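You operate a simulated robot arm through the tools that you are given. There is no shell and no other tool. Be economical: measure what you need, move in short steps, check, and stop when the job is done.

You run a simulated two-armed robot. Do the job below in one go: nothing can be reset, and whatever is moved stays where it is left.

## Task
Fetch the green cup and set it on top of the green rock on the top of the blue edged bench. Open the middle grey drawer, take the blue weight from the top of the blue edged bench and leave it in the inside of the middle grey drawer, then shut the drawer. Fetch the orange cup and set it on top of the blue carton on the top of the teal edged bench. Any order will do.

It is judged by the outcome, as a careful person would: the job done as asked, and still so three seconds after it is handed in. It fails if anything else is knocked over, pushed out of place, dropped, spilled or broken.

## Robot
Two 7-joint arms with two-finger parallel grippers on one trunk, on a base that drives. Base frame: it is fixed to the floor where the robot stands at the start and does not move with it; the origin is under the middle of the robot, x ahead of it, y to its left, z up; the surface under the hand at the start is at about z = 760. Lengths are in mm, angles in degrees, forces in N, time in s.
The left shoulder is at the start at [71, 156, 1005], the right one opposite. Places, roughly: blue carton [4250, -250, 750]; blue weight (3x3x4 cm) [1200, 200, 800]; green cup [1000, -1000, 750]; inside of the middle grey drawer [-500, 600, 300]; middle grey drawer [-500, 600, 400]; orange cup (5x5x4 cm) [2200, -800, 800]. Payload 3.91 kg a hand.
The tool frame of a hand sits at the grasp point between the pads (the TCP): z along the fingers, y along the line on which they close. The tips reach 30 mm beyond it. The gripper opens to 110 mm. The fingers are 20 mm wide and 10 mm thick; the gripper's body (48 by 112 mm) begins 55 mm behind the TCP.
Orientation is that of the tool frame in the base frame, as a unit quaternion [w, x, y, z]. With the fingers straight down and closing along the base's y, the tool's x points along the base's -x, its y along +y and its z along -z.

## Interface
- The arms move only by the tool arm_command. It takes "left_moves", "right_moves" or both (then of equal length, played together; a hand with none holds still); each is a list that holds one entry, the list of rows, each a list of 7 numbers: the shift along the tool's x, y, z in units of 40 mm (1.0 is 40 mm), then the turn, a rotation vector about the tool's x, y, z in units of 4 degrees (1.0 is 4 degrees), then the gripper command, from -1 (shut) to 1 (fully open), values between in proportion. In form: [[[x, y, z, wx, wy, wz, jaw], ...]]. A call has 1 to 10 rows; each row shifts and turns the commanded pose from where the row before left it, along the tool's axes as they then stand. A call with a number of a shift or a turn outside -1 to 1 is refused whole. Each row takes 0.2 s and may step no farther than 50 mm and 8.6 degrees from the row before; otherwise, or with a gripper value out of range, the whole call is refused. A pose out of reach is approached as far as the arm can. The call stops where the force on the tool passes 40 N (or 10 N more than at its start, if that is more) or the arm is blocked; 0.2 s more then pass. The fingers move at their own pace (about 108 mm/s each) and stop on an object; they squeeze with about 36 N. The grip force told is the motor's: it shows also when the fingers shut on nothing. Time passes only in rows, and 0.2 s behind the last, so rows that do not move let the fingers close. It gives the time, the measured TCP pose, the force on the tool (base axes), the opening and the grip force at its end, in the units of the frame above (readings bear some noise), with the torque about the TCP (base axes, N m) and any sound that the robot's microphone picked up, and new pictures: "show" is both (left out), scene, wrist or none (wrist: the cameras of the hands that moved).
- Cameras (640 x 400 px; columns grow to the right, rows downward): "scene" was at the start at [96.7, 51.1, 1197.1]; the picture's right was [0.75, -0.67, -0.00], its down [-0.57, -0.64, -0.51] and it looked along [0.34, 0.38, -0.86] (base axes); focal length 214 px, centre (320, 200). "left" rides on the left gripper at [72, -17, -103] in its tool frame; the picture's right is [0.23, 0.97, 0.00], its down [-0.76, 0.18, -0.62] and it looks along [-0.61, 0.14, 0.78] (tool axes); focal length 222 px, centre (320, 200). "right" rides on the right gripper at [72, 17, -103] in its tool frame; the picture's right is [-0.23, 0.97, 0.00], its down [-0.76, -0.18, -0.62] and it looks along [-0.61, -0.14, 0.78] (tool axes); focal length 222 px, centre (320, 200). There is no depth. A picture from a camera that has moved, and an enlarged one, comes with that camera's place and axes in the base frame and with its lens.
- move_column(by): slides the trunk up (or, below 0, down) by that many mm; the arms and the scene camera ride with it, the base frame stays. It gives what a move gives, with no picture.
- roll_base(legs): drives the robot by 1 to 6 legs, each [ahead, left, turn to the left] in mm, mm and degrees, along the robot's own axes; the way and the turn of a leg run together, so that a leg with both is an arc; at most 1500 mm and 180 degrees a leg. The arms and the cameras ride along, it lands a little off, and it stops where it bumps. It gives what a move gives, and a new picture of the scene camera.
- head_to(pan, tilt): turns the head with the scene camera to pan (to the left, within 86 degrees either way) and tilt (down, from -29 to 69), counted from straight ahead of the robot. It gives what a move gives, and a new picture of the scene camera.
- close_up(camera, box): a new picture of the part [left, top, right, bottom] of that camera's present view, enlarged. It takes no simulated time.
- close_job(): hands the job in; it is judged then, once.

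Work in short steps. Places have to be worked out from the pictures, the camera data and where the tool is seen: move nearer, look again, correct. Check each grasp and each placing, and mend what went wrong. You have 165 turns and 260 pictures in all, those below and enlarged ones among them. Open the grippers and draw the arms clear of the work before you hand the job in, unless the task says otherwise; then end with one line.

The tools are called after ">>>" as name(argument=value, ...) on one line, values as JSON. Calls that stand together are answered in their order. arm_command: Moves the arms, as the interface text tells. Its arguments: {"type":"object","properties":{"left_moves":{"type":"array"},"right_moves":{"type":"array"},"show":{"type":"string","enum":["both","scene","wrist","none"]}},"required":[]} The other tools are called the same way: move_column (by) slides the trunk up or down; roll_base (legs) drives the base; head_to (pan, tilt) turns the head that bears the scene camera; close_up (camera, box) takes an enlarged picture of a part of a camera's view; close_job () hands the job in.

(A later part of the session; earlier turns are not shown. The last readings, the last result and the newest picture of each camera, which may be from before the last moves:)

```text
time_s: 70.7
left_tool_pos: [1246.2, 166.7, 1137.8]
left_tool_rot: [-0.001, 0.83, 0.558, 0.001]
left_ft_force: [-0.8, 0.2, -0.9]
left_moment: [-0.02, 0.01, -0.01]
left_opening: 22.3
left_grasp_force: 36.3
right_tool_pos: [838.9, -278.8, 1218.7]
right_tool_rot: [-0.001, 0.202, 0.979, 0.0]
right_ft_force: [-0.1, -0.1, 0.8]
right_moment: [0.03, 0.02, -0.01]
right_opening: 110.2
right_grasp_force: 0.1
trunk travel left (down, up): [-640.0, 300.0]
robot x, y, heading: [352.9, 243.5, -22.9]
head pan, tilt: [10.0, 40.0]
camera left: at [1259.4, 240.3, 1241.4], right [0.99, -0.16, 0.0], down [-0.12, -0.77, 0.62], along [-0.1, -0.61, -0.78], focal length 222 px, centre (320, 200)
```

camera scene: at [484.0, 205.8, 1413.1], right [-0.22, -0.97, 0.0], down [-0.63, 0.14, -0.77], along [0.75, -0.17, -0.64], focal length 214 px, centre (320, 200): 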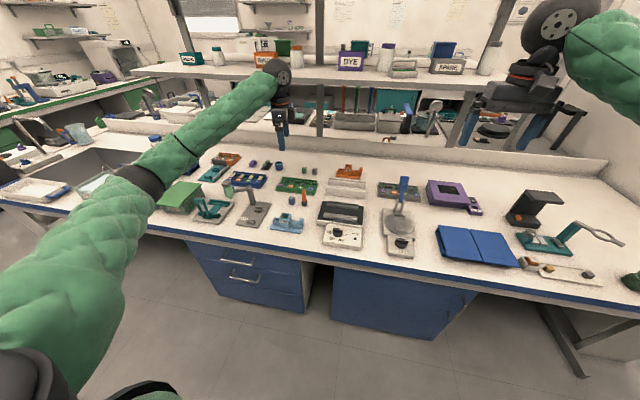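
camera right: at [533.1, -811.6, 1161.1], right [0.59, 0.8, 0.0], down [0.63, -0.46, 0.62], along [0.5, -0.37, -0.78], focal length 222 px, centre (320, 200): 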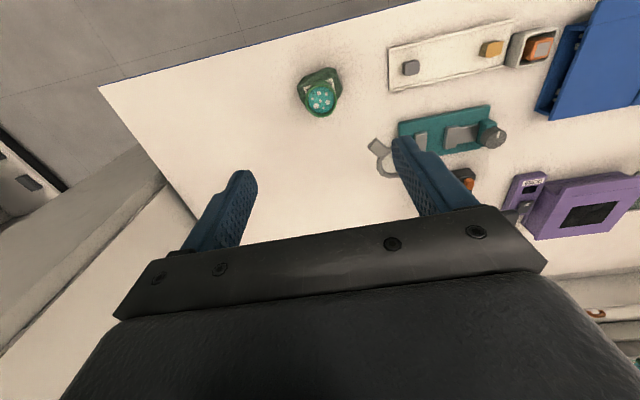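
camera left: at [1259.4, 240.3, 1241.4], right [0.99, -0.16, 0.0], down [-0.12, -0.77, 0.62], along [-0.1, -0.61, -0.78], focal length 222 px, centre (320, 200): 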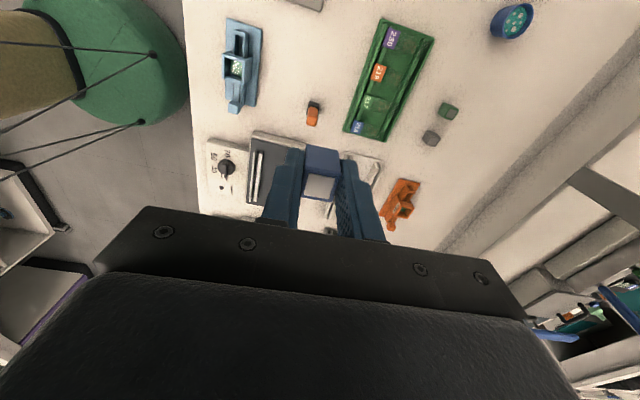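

Weight held. I draw the left hand back close to the body before turning the robot toward the grey drawers.

>>> arm_command(left_moves=[[[0, -1, 0, 0, 0, 0, -1], [0, -1, 0, 0, 0, 0, -1], [0, -1, 0, 0, 0, 0, -1], [0, -1, 0, 0, 0, 0, -1], [0, -1, 0, 0, 0, 0, -1], [0, -1, 0, 0, 0, 0, -1], [0, -1, 0, 0, 0, 0, -1]]], show="none")

>>> roll_base(legs=[[0, 0, -178]])

>>> head_to(pan=0, tilt=50)

```text
time_s: 72.3
left_tool_pos: [988.1, 271.9, 1137.5]
left_tool_rot: [-0.001, 0.83, 0.557, -0.001]
left_ft_force: [-1.0, 0.4, -2.0]
left_moment: [-0.02, -0.03, 0.02]
left_opening: 22.3
left_grasp_force: 36.1
right_tool_pos: [839.7, -278.3, 1219.5]
right_tool_rot: [-0.001, 0.201, 0.98, 0.0]
right_ft_force: [0.1, 0.1, 0.8]
right_moment: [-0.01, 0.02, 0.01]
right_opening: 110.2
right_grasp_force: 0.2
trunk travel left (down, up): [-640.0, 300.0]
robot x, y, heading: [354.6, 241.1, -23.0]
head pan, tilt: [10.0, 40.0]
```

```text
time_s: 80.1
left_tool_pos: [-282.5, 218.9, 1138.0]
left_tool_rot: [0.0, -0.556, 0.831, 0.0]
left_ft_force: [-0.4, 0.9, -1.5]
left_moment: [-0.01, 0.02, 0.01]
left_opening: 22.4
left_grasp_force: 35.9
right_tool_pos: [-130.5, 768.1, 1217.6]
right_tool_rot: [0.0, 0.979, -0.204, 0.001]
right_ft_force: [-0.8, 0.4, -0.7]
right_moment: [-0.02, 0.02, 0.01]
right_opening: 110.0
right_grasp_force: 0.1
trunk travel left (down, up): [-640.0, 300.0]
robot x, y, heading: [356.3, 248.1, 156.6]
head pan, tilt: [10.0, 40.0]
camera scene: at [225.0, 284.5, 1413.1], right [0.23, 0.97, 0.0], down [0.63, -0.15, -0.77], along [-0.75, 0.18, -0.64], focal length 214 px, centre (320, 200)
```

scene: 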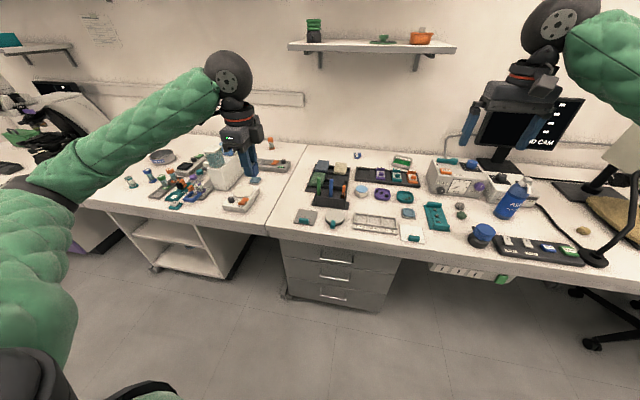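

```text
time_s: 80.8
left_tool_pos: [-282.2, 220.0, 1139.0]
left_tool_rot: [0.0, -0.556, 0.831, 0.0]
left_ft_force: [1.0, 0.4, -1.3]
left_moment: [0.01, 0.0, 0.02]
left_opening: 22.3
left_grasp_force: 36.0
right_tool_pos: [-129.6, 768.2, 1218.3]
right_tool_rot: [0.0, 0.979, -0.204, 0.001]
right_ft_force: [-1.1, -0.4, 0.0]
right_moment: [0.0, 0.01, 0.02]
right_opening: 109.9
right_grasp_force: 0.0
trunk travel left (down, up): [-640.0, 300.0]
robot x, y, heading: [348.5, 242.1, 156.5]
head pan, tilt: [0.0, 50.0]
camera scene: at [236.9, 295.2, 1399.0], right [0.39, 0.92, 0.0], down [0.7, -0.3, -0.64], along [-0.59, 0.25, -0.77], focal length 214 px, centre (320, 200)
```

scene: 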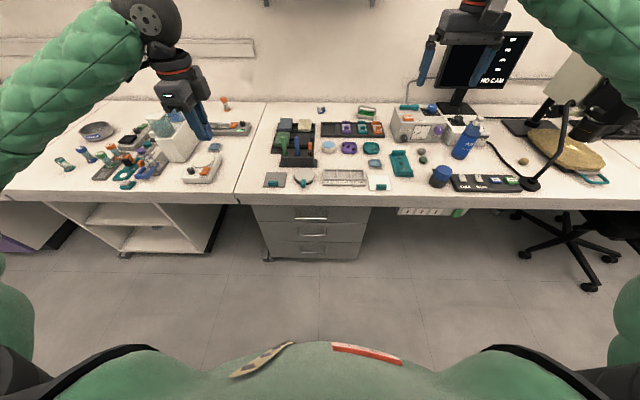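

The three grey drawers are dead ahead. I zoom in on them.

>>> close_up(camera="scene", box=[230, 180, 390, 280])

```text
4.00 times, centred on (310, 230) of scene
camera zoom: at [236.9, 295.2, 1399.0], right [0.39, 0.92, 0.0], down [0.7, -0.3, -0.64], along [-0.59, 0.25, -0.77], focal length 858 px, centre (360, 80)
```

zoom: 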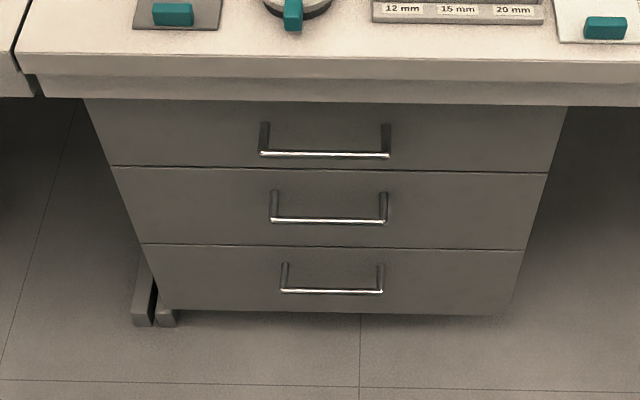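

Drawers have horizontal bar handles, partly under the bench overhang, so I'll grasp the middle bar with the right hand pointing forward. Middle handle: z≈437, ~694 ahead, slightly left. I back off 180 mm, shift 100 mm left, square up by -1°, then lower the trunk.

>>> roll_base(legs=[[-180, 100, -1]])

>>> move_column(by=-300)

>>> arm_command(right_moves=[[[0, 0, 0, -1, -1, 1, 0], [0, 0, 0, -1, -1, 1, 0], [0, 0, 0, -1, -1, 1, 0], [0, 0, 0, -1, -1, 1, 0], [0, 0, 0, -1, -1, 1, 0], [0, 0, 0, -1, -1, 1, 0], [0, 0, 0, -1, -1, 1, 0], [0, 0, 0, -1, -1, 1, 0], [0, 0, 0, -1, -1, 1, 0]]], show="scene")

```text
time_s: 82.4
left_tool_pos: [-162.6, 68.5, 1139.6]
left_tool_rot: [0.0, -0.549, 0.836, 0.0]
left_ft_force: [0.5, 0.0, -1.6]
left_moment: [0.03, 0.01, 0.04]
left_opening: 22.2
left_grasp_force: 36.0
right_tool_pos: [-0.7, 614.9, 1219.0]
right_tool_rot: [-0.001, 0.977, -0.212, 0.001]
right_ft_force: [-0.3, -0.4, 0.1]
right_moment: [0.02, 0.01, 0.0]
right_opening: 109.7
right_grasp_force: 0.1
trunk travel left (down, up): [-640.0, 300.0]
robot x, y, heading: [471.8, 80.5, 155.2]
head pan, tilt: [0.0, 50.0]
camera scene: at [357.8, 135.1, 1399.1], right [0.41, 0.91, 0.0], down [0.7, -0.31, -0.64], along [-0.59, 0.26, -0.77], focal length 214 px, centre (320, 200)
```

scene: 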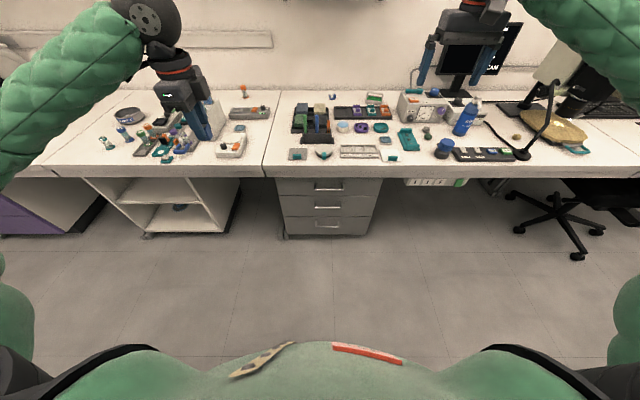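

```text
time_s: 85.4
left_tool_pos: [-163.3, 70.5, 837.2]
left_tool_rot: [0.0, -0.55, 0.835, -0.001]
left_ft_force: [0.1, 0.1, -1.2]
left_moment: [0.0, -0.03, 0.0]
left_opening: 22.1
left_grasp_force: 35.5
right_tool_pos: [-1.9, 615.1, 919.1]
right_tool_rot: [-0.001, 0.977, -0.212, 0.002]
right_ft_force: [0.6, -0.4, 0.9]
right_moment: [0.03, -0.01, 0.02]
right_opening: 109.8
right_grasp_force: 0.0
trunk travel left (down, up): [-340.0, 600.0]
robot x, y, heading: [472.6, 84.9, 155.7]
head pan, tilt: [0.0, 50.0]
```

```text
time_s: 87.4
left_tool_pos: [-164.0, 69.7, 837.6]
left_tool_rot: [0.0, -0.548, 0.836, 0.0]
left_ft_force: [-0.7, -0.4, -1.9]
left_moment: [-0.01, 0.01, 0.01]
left_opening: 22.0
left_grasp_force: 36.0
right_tool_pos: [-1.9, 616.1, 919.2]
right_tool_rot: [0.229, 0.773, -0.473, -0.355]
right_ft_force: [-1.0, 0.0, 0.1]
right_moment: [0.0, 0.0, -0.02]
right_opening: 54.9
right_grasp_force: 0.1
trunk travel left (down, up): [-340.0, 600.0]
robot x, y, heading: [465.1, 81.8, 155.7]
head pan, tilt: [0.0, 50.0]
camera scene: at [357.3, 136.1, 1099.0], right [0.41, 0.91, 0.0], down [0.7, -0.32, -0.64], along [-0.59, 0.26, -0.77], focal length 214 px, centre (320, 200)
```

scene: 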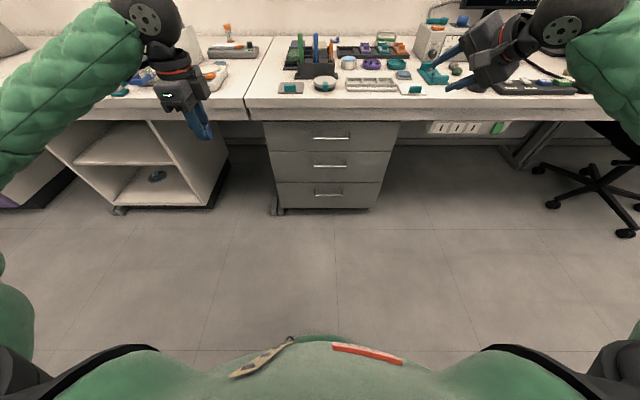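

Rotation is proceeding freely. I finish the 120° reorientation (tool forward, fingers closing vertically).

>>> arm_command(right_moves=[[[0, 0, 0, -1, -1, 1, 0], [0, 0, 0, -1, -1, 1, 0], [0, 0, 0, -1, -1, 1, 0], [0, 0, 0, -1, -1, 1, 0], [0, 0, 0, -1, -1, 1, 0], [0, 0, 0, -1, -1, 1, 0], [0, 0, 0, -1, -1, 1, 0], [0, 0, 0, -1, -1, 1, 0], [0, 0, 0, -0.32, -0.32, 0.32, 0], [0, 0, 0, 0, 0, 0, 0]]], show="scene")

>>> close_up(camera="scene", box=[240, 90, 420, 220])

```text
time_s: 89.6
left_tool_pos: [-163.1, 70.7, 837.4]
left_tool_rot: [0.0, -0.548, 0.836, 0.0]
left_ft_force: [0.1, -0.5, -2.1]
left_moment: [0.01, 0.0, 0.0]
left_opening: 22.5
left_grasp_force: 36.6
right_tool_pos: [-1.8, 616.4, 920.4]
right_tool_rot: [-0.382, -0.383, 0.595, 0.595]
right_ft_force: [0.0, 0.1, 0.4]
right_moment: [0.0, 0.01, -0.02]
right_opening: 55.0
right_grasp_force: 0.1
trunk travel left (down, up): [-340.0, 600.0]
robot x, y, heading: [471.4, 79.8, 155.7]
head pan, tilt: [0.0, 50.0]
camera scene: at [357.2, 135.9, 1099.0], right [0.41, 0.91, 0.0], down [0.7, -0.32, -0.64], along [-0.59, 0.26, -0.77], focal length 214 px, centre (320, 200)
```

scene: 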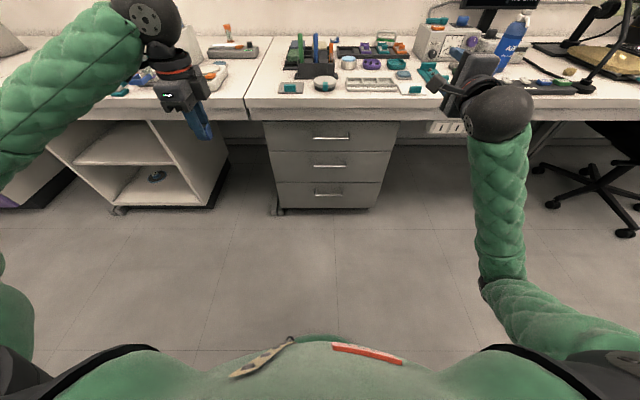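

```text
3.08 times, centred on (330, 155) of scene
camera zoom: at [357.2, 135.9, 1099.0], right [0.41, 0.91, 0.0], down [0.7, -0.32, -0.64], along [-0.59, 0.26, -0.77], focal length 660 px, centre (289, 338)
```

zoom: 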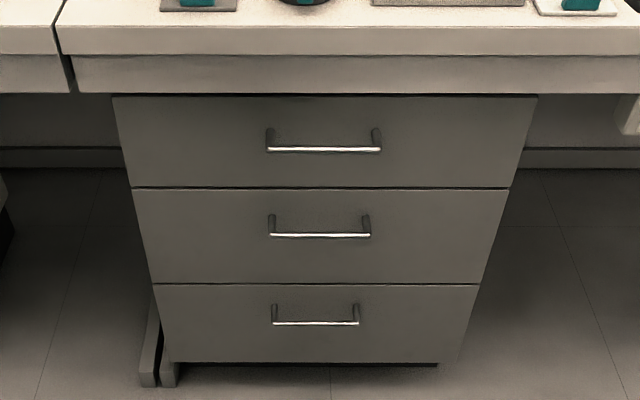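

Now square to the drawers. Triangulation puts the middle bar at about (-290,478,459), ~148 mm wide, projecting ~43 mm. I lower the trunk 150 and bring the right hand down in front of it.

>>> move_column(by=-150)

>>> arm_command(right_moves=[[[0.77, -0.96, 0, 0, 0, 0, 0], [0.77, -0.96, 0, 0, 0, 0, 0], [0.77, -0.96, 0, 0, 0, 0, 0], [0.77, -0.96, 0, 0, 0, 0, 0], [0.77, -0.96, 0, 0, 0, 0, 0], [0.77, -0.96, 0, 0, 0, 0, 0], [0.77, -0.96, 0, 0, 0, 0, 0], [0.7, -0.96, 0, 0, 0, 0, 0], [0, 0, 0, 0, 0, 0, 0]]], show="both")

```text
time_s: 91.3
left_tool_pos: [-162.7, 69.1, 687.5]
left_tool_rot: [0.0, -0.55, 0.835, 0.0]
left_ft_force: [-0.7, 0.5, -1.9]
left_moment: [0.01, 0.0, 0.04]
left_opening: 22.3
left_grasp_force: 35.9
right_tool_pos: [-2.9, 616.4, 769.5]
right_tool_rot: [-0.382, -0.384, 0.595, 0.594]
right_ft_force: [0.0, 1.2, -0.5]
right_moment: [0.01, 0.01, -0.01]
right_opening: 55.1
right_grasp_force: 0.1
trunk travel left (down, up): [-190.0, 750.0]
robot x, y, heading: [471.2, 83.5, 155.5]
head pan, tilt: [0.0, 50.0]
```

```text
time_s: 92.5
left_tool_pos: [-162.0, 70.0, 688.3]
left_tool_rot: [-0.001, -0.548, 0.836, -0.001]
left_ft_force: [0.1, 0.4, -1.4]
left_moment: [0.0, 0.01, -0.01]
left_opening: 22.6
left_grasp_force: 36.2
right_tool_pos: [-64.7, 534.3, 662.0]
right_tool_rot: [-0.332, -0.409, 0.509, 0.681]
right_ft_force: [-0.4, 0.4, 0.2]
right_moment: [-0.04, 0.03, -0.01]
right_opening: 55.0
right_grasp_force: 0.1
right hand out of reach, approached as far as the arm can: row 1
trunk travel left (down, up): [-190.0, 750.0]
robot x, y, heading: [471.4, 81.9, 155.5]
head pan, tilt: [0.0, 50.0]
stopped in row 5 (right hand): the arm was blocked; the commanded pose is now the measured one
camera scene: at [357.7, 136.0, 948.9], right [0.41, 0.91, 0.0], down [0.7, -0.32, -0.64], along [-0.59, 0.26, -0.77], focal length 214 px, centre (320, 200)
camera right: at [-4.0, 423.6, 646.5], right [0.13, -0.06, 0.99], down [0.89, 0.44, -0.1], along [-0.43, 0.89, 0.11], focal length 222 px, centre (320, 200)
```

scene: 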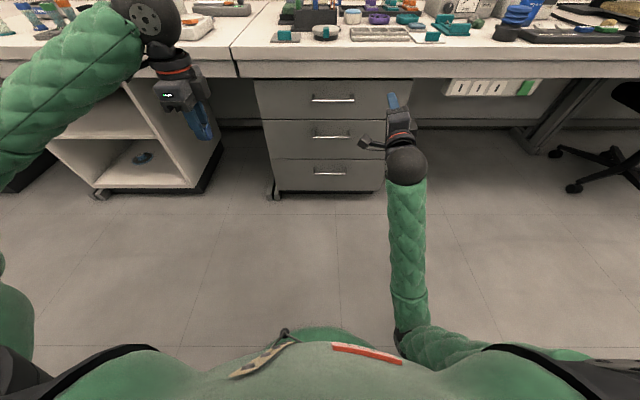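
right: 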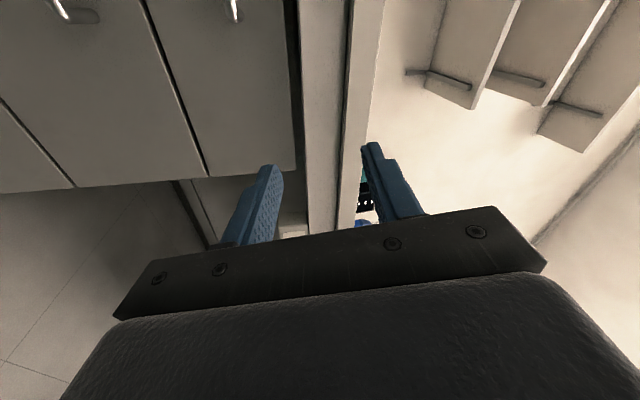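

The hand is being folded too close to the shoulder. Raising the trunk again gives more room when the hand is low, so I raise it 150 mm, restore the orientation and check.

>>> move_column(by=150)

>>> arm_command(right_moves=[[[0, 0, 0.3, 0.7, 0.14, 1, 0], [0, -0.3, 0.3, 0.7, 0.14, 1, 0], [0, -0.5, 0, 0.7, 0.14, 1, 0], [0, -0.5, 0, 0, 0, 0.2, 0], [0, 0, 0, 0, 0, 0, 0]]], show="none")

```text
time_s: 94.3
left_tool_pos: [-163.9, 70.1, 838.3]
left_tool_rot: [0.001, -0.548, 0.836, -0.002]
left_ft_force: [-0.2, 0.1, -2.3]
left_moment: [-0.01, 0.0, 0.0]
left_opening: 22.5
left_grasp_force: 36.1
right_tool_pos: [-65.2, 536.5, 810.9]
right_tool_rot: [-0.331, -0.409, 0.509, 0.681]
right_ft_force: [-0.2, 0.1, -0.1]
right_moment: [0.01, -0.01, -0.02]
right_opening: 55.2
right_grasp_force: 0.0
trunk travel left (down, up): [-340.0, 600.0]
robot x, y, heading: [470.7, 87.2, 155.8]
head pan, tilt: [0.0, 50.0]
```

```text
time_s: 95.5
left_tool_pos: [-164.1, 69.6, 837.6]
left_tool_rot: [0.0, -0.548, 0.836, -0.001]
left_ft_force: [0.1, 0.0, -2.6]
left_moment: [-0.02, -0.02, 0.0]
left_opening: 22.2
left_grasp_force: 36.3
right_tool_pos: [-82.9, 561.4, 770.9]
right_tool_rot: [-0.367, -0.388, 0.585, 0.61]
right_ft_force: [-0.2, -0.8, -0.1]
right_moment: [0.02, 0.02, -0.03]
right_opening: 55.0
right_grasp_force: 0.1
trunk travel left (down, up): [-340.0, 600.0]
robot x, y, heading: [471.9, 80.9, 155.8]
head pan, tilt: [0.0, 50.0]
```

Orientation nearly restored and the hand is free. I descend to bar height and shift left in front of the handle.

>>> arm_command(right_moves=[[[0.5, -0.97, 0, 0, 0, 0, 0], [0.5, -0.97, 0, 0, 0, 0, 0], [0.5, -0.97, 0, 0, 0, 0, 0], [0.5, -0.97, 0, 0, 0, 0, 0], [0.5, -0.97, 0, 0, 0, 0, 0], [0.5, -0.97, 0, 0, 0, 0, 0], [0.5, -0.97, 0, 0, 0, 0, 0], [0.5, -0.97, 0, 0, 0, 0, 0], [0, 0, 0, 0, 0, 0, 0]]], show="both")

```text
time_s: 96.0
left_tool_pos: [-164.1, 69.6, 839.4]
left_tool_rot: [0.0, -0.548, 0.837, -0.001]
left_ft_force: [-0.3, -0.4, -1.2]
left_moment: [-0.03, 0.0, -0.01]
left_opening: 22.3
left_grasp_force: 35.9
right_tool_pos: [-85.0, 563.0, 702.0]
right_tool_rot: [-0.326, -0.424, 0.557, 0.635]
right_ft_force: [-0.5, 0.6, 0.7]
right_moment: [-0.01, 0.01, -0.06]
right_opening: 55.1
right_grasp_force: 0.1
trunk travel left (down, up): [-340.0, 600.0]
robot x, y, heading: [470.6, 84.6, 155.8]
head pan, tilt: [0.0, 50.0]
stopped in row 2 (right hand): the arm was blocked; the commanded pose is now the measured one
camera scene: at [357.3, 136.0, 1099.0], right [0.41, 0.91, 0.0], down [0.7, -0.32, -0.64], along [-0.59, 0.27, -0.77], focal length 214 px, centre (320, 200)
camera right: at [-24.5, 450.7, 704.1], right [0.04, 0.04, 1.0], down [0.9, 0.44, -0.05], along [-0.44, 0.9, -0.02], focal length 222 px, centre (320, 200)
```

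scene: 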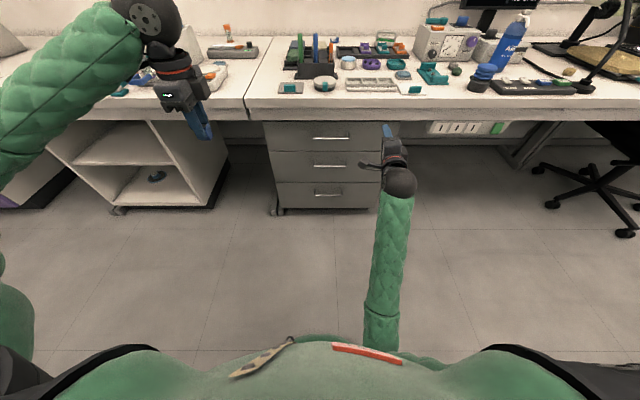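
right: 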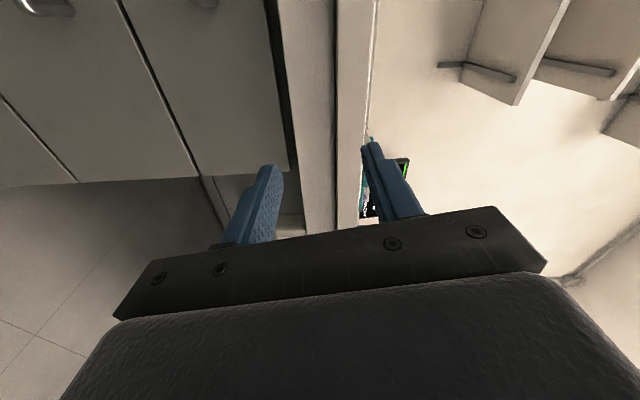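

The forward-pointing posture jams the elbow against the body. Better: use the natural elbow-out posture, fingers shut and pointing down/forward at 35°, and hook the bar from above. I reorient the right hand accordingly.

>>> arm_command(right_moves=[[[0, 0, -0.3, 0.52, 0.64, -1, -1], [0, 0, -0.3, 0.52, 0.64, -1, -1], [0, 0, 0, 0.52, 0.64, -1, -1], [0, 0, 0, 0.52, 0.64, -1, -1], [0, 0, 0, 0.52, 0.64, -1, -1], [0, 0, 0, 0.52, 0.64, -1, -1], [0, 0, 0, 0.52, 0.64, -1, -1], [0, 0, 0, 0.52, 0.64, -1, -1], [0, 0, 0, 0.52, 0.64, -1, -1]]], show="none")

>>> arm_command(right_moves=[[[0, 0, 0, 0.52, 0.64, -1, -1], [0, 0, 0, 0.52, 0.64, -1, -1], [0, 0, 0, 0.52, 0.64, -1, -1], [0, 0, 0, 0.52, 0.64, -1, -1], [0, 0, 0, 0.52, 0.64, -1, -1], [0, 0, 0, 0.52, 0.64, -1, -1], [0, 0, 0, 0.52, 0.64, -1, -1], [0, 0, 0, 0.52, 0.64, -1, -1], [0, 0, 0, 0.52, 0.64, -1, -1], [0, 0, 0, 0.2, 0.25, -0.4, -1]]], show="both")

```text
time_s: 98.0
left_tool_pos: [-162.5, 69.9, 837.0]
left_tool_rot: [0.0, -0.548, 0.836, -0.001]
left_ft_force: [-0.5, 0.6, -2.2]
left_moment: [0.03, -0.03, 0.01]
left_opening: 22.5
left_grasp_force: 36.5
right_tool_pos: [-63.3, 552.7, 702.8]
right_tool_rot: [0.146, 0.736, -0.419, -0.51]
right_ft_force: [0.2, 0.2, 0.0]
right_moment: [0.03, 0.01, 0.03]
right_opening: 0.0
right_grasp_force: 36.2
trunk travel left (down, up): [-340.0, 600.0]
robot x, y, heading: [475.4, 80.0, 155.9]
head pan, tilt: [0.0, 50.0]
```

```text
time_s: 100.2
left_tool_pos: [-162.9, 71.0, 837.7]
left_tool_rot: [0.0, -0.548, 0.836, -0.001]
left_ft_force: [-0.6, 0.5, -1.2]
left_moment: [0.0, 0.01, -0.05]
left_opening: 22.5
left_grasp_force: 36.2
right_tool_pos: [-63.8, 552.4, 701.1]
right_tool_rot: [-0.065, 0.933, -0.201, -0.292]
right_ft_force: [0.6, 0.2, 0.0]
right_moment: [0.02, 0.0, 0.04]
right_opening: 0.1
right_grasp_force: 35.9
trunk travel left (down, up): [-340.0, 600.0]
robot x, y, heading: [474.6, 84.4, 156.0]
head pan, tilt: [0.0, 50.0]
camera scene: at [357.1, 136.0, 1098.9], right [0.41, 0.91, 0.0], down [0.7, -0.32, -0.64], along [-0.59, 0.26, -0.77], focal length 214 px, centre (320, 200)
camera right: at [36.4, 487.2, 745.5], right [-0.57, -0.81, 0.13], down [-0.17, 0.27, 0.95], along [-0.8, 0.52, -0.29], focal length 222 px, centre (320, 200)
```

scene: 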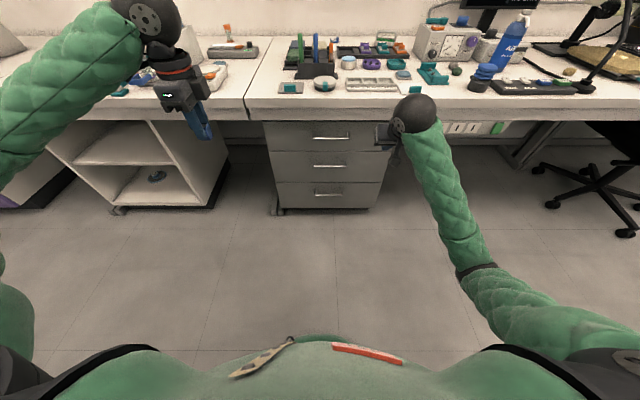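
right: 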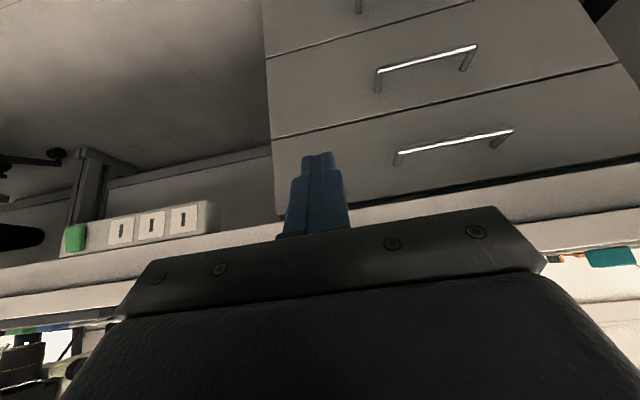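

This posture is comfortable. The wrist view confirms the middle bar near (-290,475,~462). To pinch the bar, I turn the hand -90° about its axis and tilt 7° more (tool 42° off vertical).

>>> arm_command(right_moves=[[[0, 0, 0, 0, 0, -1, -0.4], [0, 0, 0, 0, 0, -1, -0.4], [0, 0, 0, 0, 0, -1, -0.4], [0, 0, 0, 0, 0, -1, -0.4], [0, 0, 0, 0, 0, -1, -0.4], [0, 0, 0, 0, 0, -1, -0.4], [0, 0, 0, 0, 0, -1, -0.4], [0, 0, 0, 0, 0, -1, -0.4], [0, 0, 0, 0, 0, -1, -0.4], [0, 0, 0, 0, 0, -1, -0.4]]], show="none")

>>> arm_command(right_moves=[[[0, 0, 0, 0, 0, -1, -0.4], [0, 0, 0, 0, 0, -1, -0.4], [0, 0, 0, 0, 0, -1, -0.4], [0, 0, 0, 0, 0, -1, -0.4], [0, 0, 0, 0, 0, -1, -0.4], [0, 0, 0, 0, 0, -1, -0.4], [0, 0, 0, 0, 0, -1, -0.4], [0, 0, 0, 0, 0, -1, -0.4], [0, 0, 0, 0, 0, -1, -0.4], [0, 0, 0, 0, 0, -1, -0.4]]], show="none")

>>> arm_command(right_moves=[[[0, 0, 0, 0, 0, -1, -0.4], [0, 0, 0, 0, 0, -1, -0.4], [0, 0, 0, 0, 0, -0.5, -0.4], [0, 0, 0, 1, 0, 0, -0.4], [0, 0, 0, 0.75, 0, 0, -0.4], [0, 0, 0, 0, 0, 0, -0.4]]], show="both")

```text
time_s: 102.4
left_tool_pos: [-163.2, 70.2, 838.1]
left_tool_rot: [0.002, -0.549, 0.836, -0.001]
left_ft_force: [0.1, -1.0, -1.0]
left_moment: [0.02, -0.02, 0.0]
left_opening: 22.5
left_grasp_force: 36.0
right_tool_pos: [-64.2, 552.9, 702.5]
right_tool_rot: [-0.162, 0.945, 0.129, -0.253]
right_ft_force: [0.9, -0.5, -0.1]
right_moment: [0.01, 0.03, 0.0]
right_opening: 33.0
right_grasp_force: 0.0
trunk travel left (down, up): [-340.0, 600.0]
robot x, y, heading: [474.4, 84.2, 155.5]
head pan, tilt: [0.0, 50.0]
```

```text
time_s: 104.6
left_tool_pos: [-163.9, 70.5, 838.4]
left_tool_rot: [0.001, -0.548, 0.836, -0.001]
left_ft_force: [0.5, -0.1, -1.4]
left_moment: [0.01, -0.02, 0.01]
left_opening: 22.6
left_grasp_force: 36.2
right_tool_pos: [-65.4, 553.4, 703.8]
right_tool_rot: [-0.238, 0.843, 0.446, -0.182]
right_ft_force: [-0.2, 0.2, 0.3]
right_moment: [-0.02, -0.01, 0.04]
right_opening: 33.1
right_grasp_force: 0.1
trunk travel left (down, up): [-340.0, 600.0]
robot x, y, heading: [474.2, 84.8, 155.6]
head pan, tilt: [0.0, 50.0]
```

```text
time_s: 106.0
left_tool_pos: [-163.7, 71.0, 838.5]
left_tool_rot: [0.0, -0.548, 0.836, -0.001]
left_ft_force: [-1.2, 0.3, -0.8]
left_moment: [-0.02, -0.02, 0.04]
left_opening: 22.4
left_grasp_force: 36.0
right_tool_pos: [-64.1, 553.4, 703.0]
right_tool_rot: [-0.302, 0.785, 0.505, -0.194]
right_ft_force: [-0.3, -0.7, -0.3]
right_moment: [-0.03, 0.0, -0.01]
right_opening: 33.1
right_grasp_force: 0.1
trunk travel left (down, up): [-340.0, 600.0]
robot x, y, heading: [475.3, 83.6, 155.9]
head pan, tilt: [0.0, 50.0]
camera scene: at [357.2, 136.3, 1099.0], right [0.41, 0.91, 0.0], down [0.7, -0.32, -0.64], along [-0.59, 0.26, -0.77], focal length 214 px, centre (320, 200)
camera right: at [40.2, 584.1, 768.4], right [0.57, -0.5, -0.65], down [-0.06, -0.81, 0.58], along [-0.82, -0.29, -0.49], focal length 222 px, centre (320, 200)
```

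scene: 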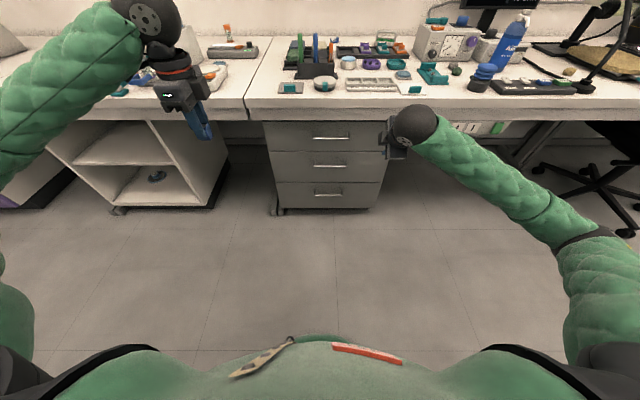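
right: 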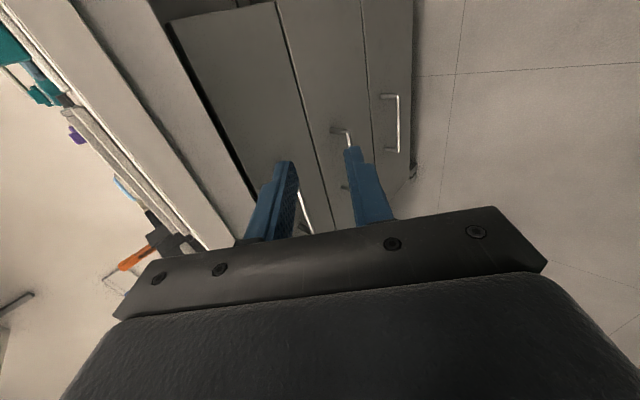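

The hand is well posed. I move to a pre-grasp point 60 mm short of the middle bar along the tool axis.

>>> arm_command(right_moves=[[[-0.68, 0.13, 0.94, 0, 0, 0, -0.4], [-0.68, 0.13, 0.94, 0, 0, 0, -0.4], [-0.68, 0.13, 0.94, 0, 0, 0, -0.4], [-0.68, 0.13, 0.94, 0, 0, 0, -0.4], [-0.68, 0.13, 0.94, 0, 0, 0, -0.4], [-0.68, 0.13, 0.94, 0, 0, 0, -0.4], [0, 0, 0, 0, 0, 0, -0.4]]], show="both")

>>> close_up(camera="scene", box=[260, 100, 420, 200])

```text
time_s: 107.6
left_tool_pos: [-164.2, 70.1, 837.7]
left_tool_rot: [0.001, -0.549, 0.836, 0.0]
left_ft_force: [0.3, -0.1, -1.6]
left_moment: [0.0, 0.01, -0.01]
left_opening: 22.6
left_grasp_force: 35.9
right_tool_pos: [-248.6, 456.9, 513.3]
right_tool_rot: [-0.302, 0.784, 0.506, -0.193]
right_ft_force: [-0.3, 0.1, -0.2]
right_moment: [0.0, 0.0, 0.0]
right_opening: 32.9
right_grasp_force: 0.0
trunk travel left (down, up): [-340.0, 600.0]
robot x, y, heading: [470.9, 80.8, 155.6]
head pan, tilt: [0.0, 50.0]
camera scene: at [357.2, 136.1, 1099.0], right [0.41, 0.91, 0.0], down [0.7, -0.32, -0.64], along [-0.59, 0.26, -0.77], focal length 214 px, centre (320, 200)
camera right: at [-145.8, 488.6, 579.5], right [0.57, -0.5, -0.65], down [-0.06, -0.81, 0.58], along [-0.82, -0.29, -0.49], focal length 222 px, centre (320, 200)
```

scene: 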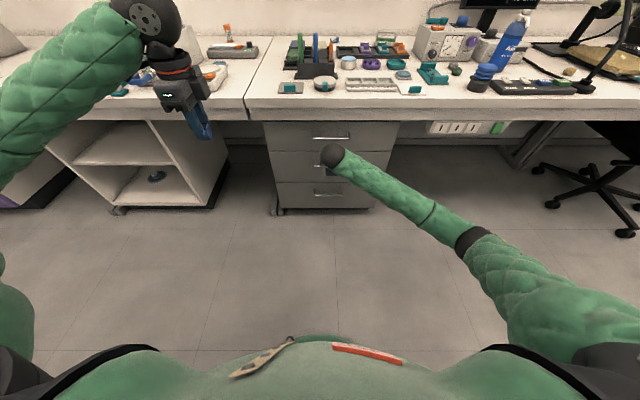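
right: 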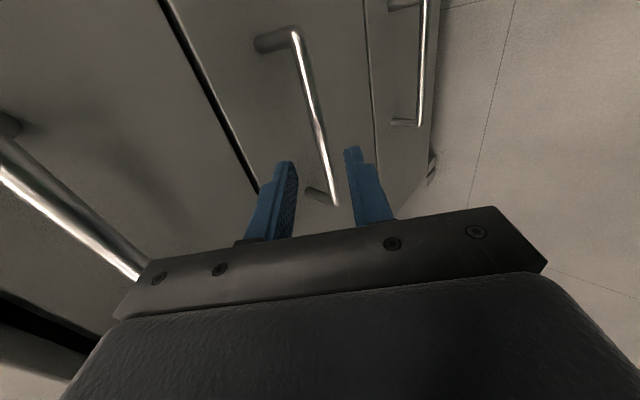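

```text
4.00 times, centred on (340, 150) of scene
camera zoom: at [357.2, 136.1, 1099.0], right [0.41, 0.91, 0.0], down [0.7, -0.32, -0.64], along [-0.59, 0.26, -0.77], focal length 858 px, centre (240, 400)
```

zoom: 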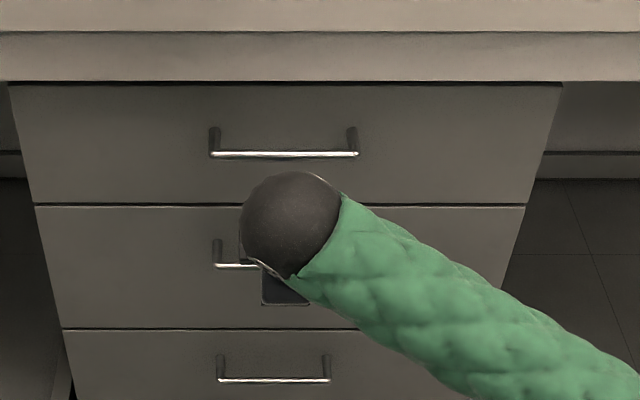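

The bar passes exactly between the fingers. I advance 60 mm along the tool axis and close on it.

>>> arm_command(right_moves=[[[0, 0, 0.5, 0, 0, 0, -0.4], [0, 0, 0.5, 0, 0, 0, -0.4], [0, 0, 0.5, 0, 0, 0, -0.4], [0, 0, 0, 0, 0, 0, -0.4], [0, 0, 0, 0, 0, 0, -1], [0, 0, 0, 0, 0, 0, -1]]], show="wrist")

```text
time_s: 109.0
left_tool_pos: [-162.9, 69.3, 837.8]
left_tool_rot: [0.0, -0.548, 0.836, -0.001]
left_ft_force: [-1.1, -0.4, -1.1]
left_moment: [0.01, -0.03, 0.02]
left_opening: 22.3
left_grasp_force: 36.0
right_tool_pos: [-283.6, 474.4, 469.1]
right_tool_rot: [-0.302, 0.785, 0.506, -0.192]
right_ft_force: [6.9, -2.1, -1.8]
right_moment: [0.16, -0.15, -0.33]
right_opening: 11.8
right_grasp_force: 44.9
trunk travel left (down, up): [-340.0, 600.0]
robot x, y, heading: [473.1, 85.5, 155.8]
head pan, tilt: [0.0, 50.0]
camera right: at [-180.1, 505.7, 534.7], right [0.57, -0.51, -0.65], down [-0.06, -0.81, 0.58], along [-0.82, -0.29, -0.49], focal length 222 px, centre (320, 200)
```

right: 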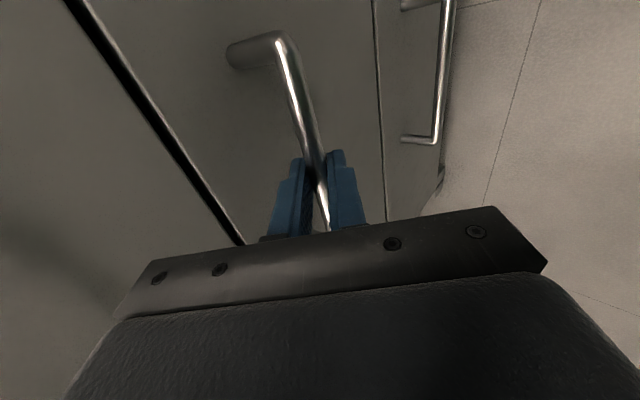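

The bar is held (11.8 mm). I pull straight back slowly, 80 mm first.

>>> arm_command(right_moves=[[[0, 0.2, -0.18, 0, 0, 0, -1], [0, 0.37, -0.33, 0, 0, 0, -1], [0, 0.37, -0.33, 0, 0, 0, -1], [0, 0.37, -0.33, 0, 0, 0, -1], [0, 0.2, -0.18, 0, 0, 0, -1], [0, 0, 0, 0, 0, 0, -1]]], show="scene")

```text
time_s: 110.4
left_tool_pos: [-163.3, 71.3, 838.2]
left_tool_rot: [0.0, -0.548, 0.837, -0.001]
left_ft_force: [0.8, -0.1, -1.3]
left_moment: [0.01, 0.01, -0.01]
left_opening: 22.5
left_grasp_force: 35.6
right_tool_pos: [-210.9, 440.1, 467.8]
right_tool_rot: [-0.302, 0.786, 0.505, -0.192]
right_ft_force: [1.8, 4.4, 10.5]
right_moment: [0.05, 0.1, -0.2]
right_opening: 11.8
right_grasp_force: 45.4
trunk travel left (down, up): [-340.0, 600.0]
robot x, y, heading: [478.0, 82.4, 155.5]
head pan, tilt: [0.0, 50.0]
camera scene: at [357.9, 136.0, 1099.2], right [0.41, 0.91, 0.0], down [0.7, -0.32, -0.64], along [-0.59, 0.27, -0.77], focal length 214 px, centre (320, 200)
```

scene: 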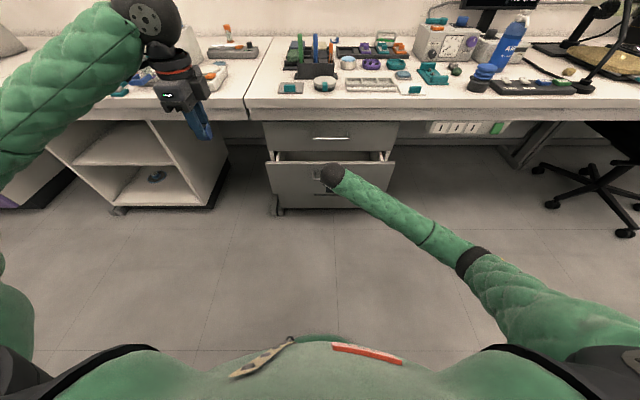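

The drawer opens smoothly. I pull about 180 mm more.

>>> arm_command(right_moves=[[[0, 0.3, -0.27, 0, 0, 0, -1], [0, 0.37, -0.33, 0, 0, 0, -1], [0, 0.37, -0.33, 0, 0, 0, -1], [0, 0.37, -0.33, 0, 0, 0, -1], [0, 0.37, -0.33, 0, 0, 0, -1], [0, 0.37, -0.33, 0, 0, 0, -1], [0, 0.37, -0.33, 0, 0, 0, -1], [0, 0.37, -0.33, 0, 0, 0, -1], [0, 0.37, -0.33, 0, 0, 0, -1], [0, 0, 0, 0, 0, 0, -1]]], show="scene")

```text
time_s: 112.6
left_tool_pos: [-164.3, 70.4, 837.2]
left_tool_rot: [0.001, -0.548, 0.836, -0.001]
left_ft_force: [0.1, 0.0, -1.4]
left_moment: [-0.03, 0.01, 0.01]
left_opening: 22.2
left_grasp_force: 36.2
right_tool_pos: [-49.5, 368.5, 469.3]
right_tool_rot: [-0.302, 0.785, 0.506, -0.191]
right_ft_force: [1.3, -1.4, -6.1]
right_moment: [-0.45, 0.11, 0.24]
right_opening: 11.8
right_grasp_force: 44.8
trunk travel left (down, up): [-340.0, 600.0]
robot x, y, heading: [475.7, 83.4, 155.9]
head pan, tilt: [0.0, 50.0]
camera scene: at [357.1, 136.3, 1098.7], right [0.41, 0.91, 0.0], down [0.7, -0.32, -0.64], along [-0.59, 0.26, -0.77], focal length 214 px, centre (320, 200)
```

scene: 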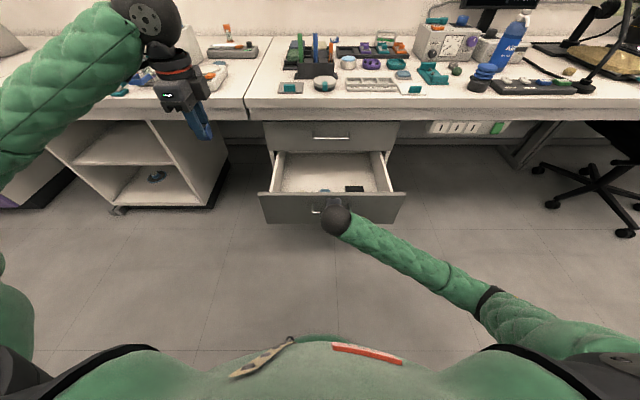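

Drawer is open about 256 mm, and something already lies inside near the front. I zoom in to choose a free spot.

>>> close_up(camera="scene", box=[250, 130, 410, 230])

```text
4.00 times, centred on (330, 180) of scene
camera zoom: at [357.1, 136.3, 1098.7], right [0.41, 0.91, 0.0], down [0.7, -0.32, -0.64], along [-0.59, 0.26, -0.77], focal length 858 px, centre (280, 280)
```

zoom: 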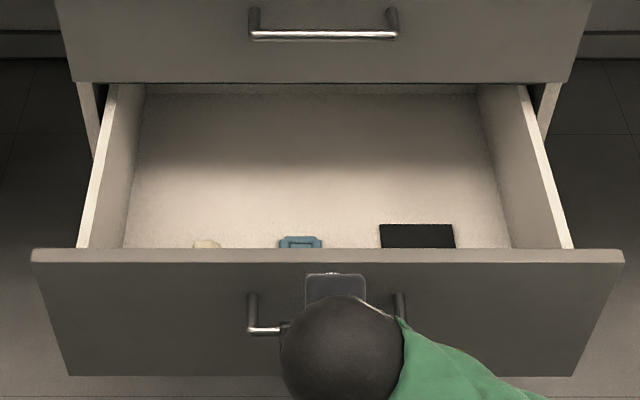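

The floor near the front panel is hidden from here. I bring the left hand (with the weight) over the opening, clear of the bench edge, and look down with its camera.

>>> arm_command(left_moves=[[[-0.84, 0.66, 0.35, 0, 0, 0, -1], [-0.84, 0.66, 0.35, 0, 0, 0, -1], [-0.84, 0.66, 0.35, 0, 0, 0, -1], [-0.84, 0.66, 0.35, 0, 0, 0, -1], [-0.84, 0.66, 0.35, 0, 0, 0, -1], [-0.84, 0.66, 0.35, 0, 0, 0, -1], [-0.84, 0.66, 0.35, 0, 0, 0, -1], [0, 0, 0, 0, 0, 0, -1]]], show="both")

```text
time_s: 114.4
left_tool_pos: [-240.6, 359.9, 740.8]
left_tool_rot: [0.0, -0.549, 0.836, -0.001]
left_ft_force: [0.8, 0.3, 0.1]
left_moment: [-0.05, 0.03, 0.02]
left_opening: 22.3
left_grasp_force: 35.7
right_tool_pos: [-51.0, 369.1, 469.8]
right_tool_rot: [-0.301, 0.785, 0.506, -0.192]
right_ft_force: [-0.4, 0.0, -22.8]
right_moment: [0.71, -0.5, -0.9]
right_opening: 11.8
right_grasp_force: 45.1
trunk travel left (down, up): [-340.0, 600.0]
robot x, y, heading: [470.7, 82.6, 155.8]
head pan, tilt: [0.0, 50.0]
camera scene: at [356.2, 137.0, 1098.7], right [0.41, 0.91, 0.0], down [0.7, -0.32, -0.64], along [-0.58, 0.26, -0.77], focal length 214 px, centre (320, 200)
camera left: at [-256.0, 287.8, 844.0], right [-0.98, 0.18, 0.0], down [0.14, 0.77, 0.62], along [0.11, 0.61, -0.78], focal length 222 px, centre (320, 200)
```

scene: 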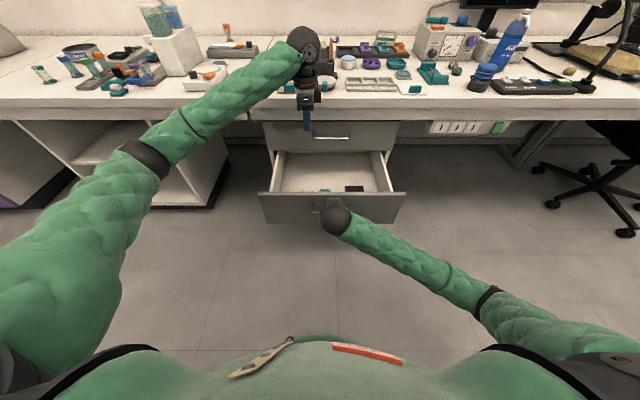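
left: 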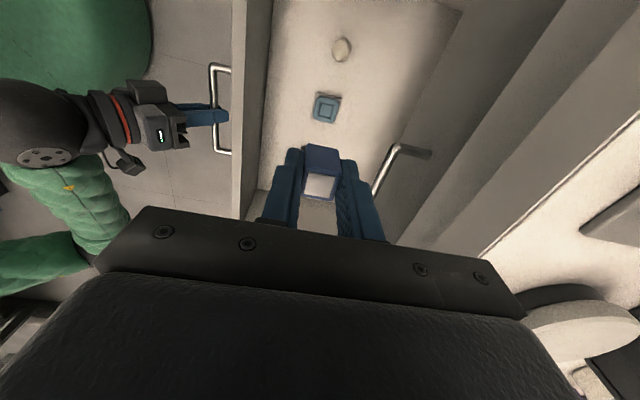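

The strip near the front panel between the beige and blue items (f≈618, r≈-40) is free. I relax the right grip around the bar, then shift 19 mm back and lower the left hand to z≈420.

>>> arm_command(right_moves=[[[0, 0, 0, 0, 0, 0, -0.5], [0, 0, 0, 0, 0, 0, -0.4]]], show="none")

>>> arm_command(left_moves=[[[0, -0.47, 0.5, 0, 0, 0, -1], [0, 0, 1, 0, 0, 0, -1], [0, 0, 1, 0, 0, 0, -1], [0, 0, 1, 0, 0, 0, -1], [0, 0, 1, 0, 0, 0, -1], [0, 0, 1, 0, 0, 0, -1], [0, 0, 1, 0, 0, 0, -1], [0, 0, 1, 0, 0, 0, -1], [0, 0, 0.5, 0, 0, 0, -1], [0, 0, 0, 0, 0, 0, -1]]], show="both")

```text
time_s: 115.0
left_tool_pos: [-241.6, 359.2, 742.1]
left_tool_rot: [0.0, -0.548, 0.836, 0.0]
left_ft_force: [-0.1, 0.5, -0.7]
left_moment: [0.0, -0.02, 0.01]
left_opening: 22.3
left_grasp_force: 35.7
right_tool_pos: [-51.3, 367.6, 471.5]
right_tool_rot: [-0.302, 0.785, 0.506, -0.192]
right_ft_force: [-0.6, 0.0, -0.9]
right_moment: [0.01, 0.03, 0.01]
right_opening: 33.2
right_grasp_force: 0.1
trunk travel left (down, up): [-340.0, 600.0]
robot x, y, heading: [471.0, 84.1, 155.8]
head pan, tilt: [0.0, 50.0]
```

```text
time_s: 117.2
left_tool_pos: [-223.1, 350.9, 418.5]
left_tool_rot: [0.0, -0.548, 0.836, -0.001]
left_ft_force: [1.0, 0.7, -0.7]
left_moment: [-0.03, -0.01, 0.03]
left_opening: 22.3
left_grasp_force: 36.0
right_tool_pos: [-50.4, 368.7, 469.9]
right_tool_rot: [-0.301, 0.785, 0.506, -0.192]
right_ft_force: [-1.2, 0.9, 0.2]
right_moment: [0.01, 0.02, 0.01]
right_opening: 33.2
right_grasp_force: 0.1
trunk travel left (down, up): [-340.0, 600.0]
robot x, y, heading: [469.5, 78.7, 155.5]
head pan, tilt: [0.0, 50.0]
camera scene: at [357.3, 136.4, 1099.0], right [0.41, 0.91, 0.0], down [0.7, -0.32, -0.64], along [-0.59, 0.26, -0.77], focal length 214 px, centre (320, 200)
camera left: at [-237.0, 278.4, 521.6], right [-0.98, 0.18, 0.0], down [0.14, 0.77, 0.62], along [0.11, 0.61, -0.78], focal length 222 px, centre (320, 200)
```

scene: 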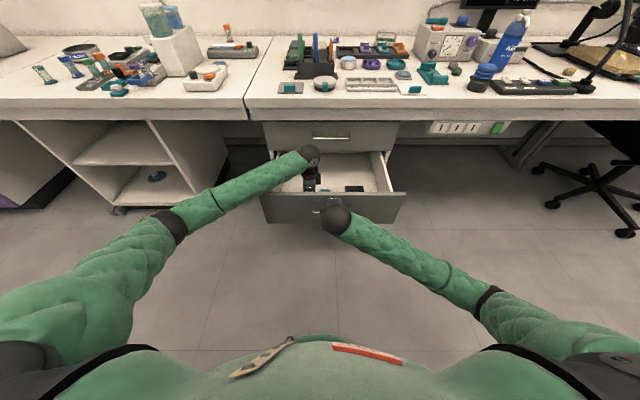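
left: 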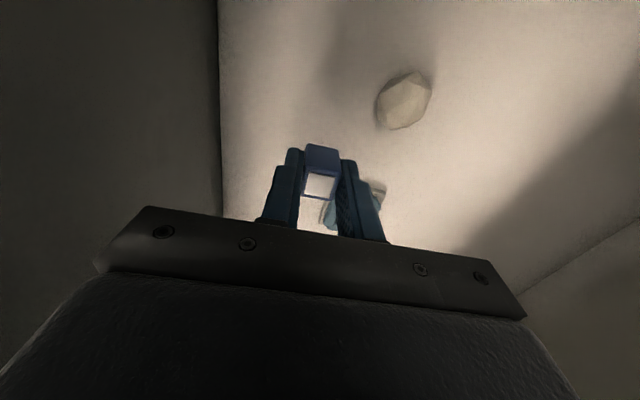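

Path is clear of the beige and blue items. I lower the last bit in small steps watching for contact.

>>> arm_command(left_moves=[[[0, 0, 0.7, 0, 0, 0, -1], [0, 0, 0.2, 0, 0, 0, -1], [0, 0, 0.15, 0, 0, 0, -1], [0, 0, 0, 0, 0, 0, -1]]], show="wrist")

```text
time_s: 118.2
left_tool_pos: [-222.9, 352.5, 379.9]
left_tool_rot: [-0.001, -0.548, 0.836, 0.002]
left_ft_force: [-2.4, -5.2, 33.4]
left_moment: [-0.17, 0.04, -0.02]
left_opening: 22.8
left_grasp_force: 35.7
right_tool_pos: [-49.0, 367.7, 472.8]
right_tool_rot: [-0.303, 0.784, 0.506, -0.193]
right_ft_force: [-0.2, 0.3, -0.5]
right_moment: [0.01, 0.01, 0.02]
right_opening: 32.9
right_grasp_force: 0.1
trunk travel left (down, up): [-340.0, 600.0]
robot x, y, heading: [468.9, 83.9, 155.7]
head pan, tilt: [0.0, 50.0]
camera left: at [-236.7, 278.1, 484.0], right [-0.98, 0.18, 0.0], down [0.14, 0.77, 0.62], along [0.11, 0.61, -0.78], focal length 222 px, centre (320, 200)
```

left: 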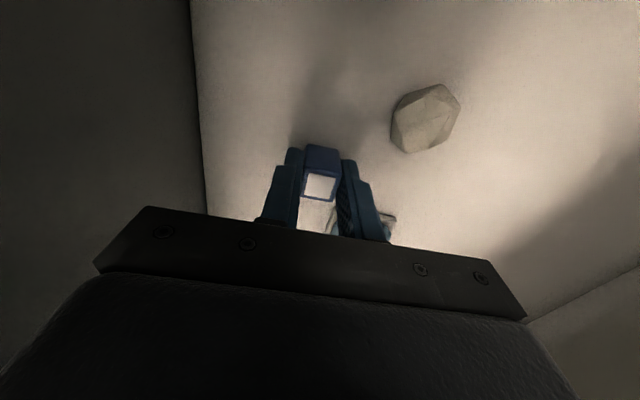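

Contact with the drawer floor (33 N). I relax 3 mm, then open gently and check.

>>> arm_command(left_moves=[[[0, 0, -0.08, 0, 0, 0, -1], [0, 0, 0, 0, 0, 0, -0.45], [0, 0, 0, 0, 0, 0, -0.3], [0, 0, 0, 0, 0, 0, -0.25]]], show="wrist")

```text
time_s: 119.2
left_tool_pos: [-222.2, 351.5, 380.1]
left_tool_rot: [0.0, -0.548, 0.837, 0.0]
left_ft_force: [0.5, 0.5, 0.2]
left_moment: [-0.01, -0.02, -0.02]
left_opening: 41.4
left_grasp_force: 0.1
right_tool_pos: [-50.4, 368.4, 470.9]
right_tool_rot: [-0.302, 0.785, 0.505, -0.192]
right_ft_force: [-0.8, 0.4, -0.1]
right_moment: [-0.02, 0.02, -0.01]
right_opening: 33.2
right_grasp_force: 0.2
trunk travel left (down, up): [-340.0, 600.0]
robot x, y, heading: [476.3, 82.0, 155.8]
head pan, tilt: [0.0, 50.0]
camera left: at [-236.3, 278.0, 483.2], right [-0.98, 0.18, 0.0], down [0.14, 0.77, 0.62], along [0.11, 0.61, -0.78], focal length 222 px, centre (320, 200)
```

left: 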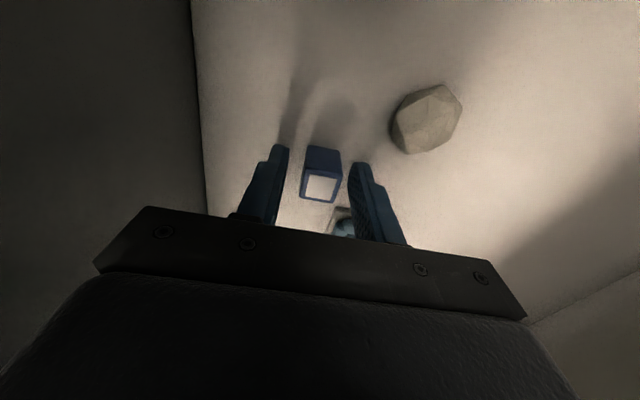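

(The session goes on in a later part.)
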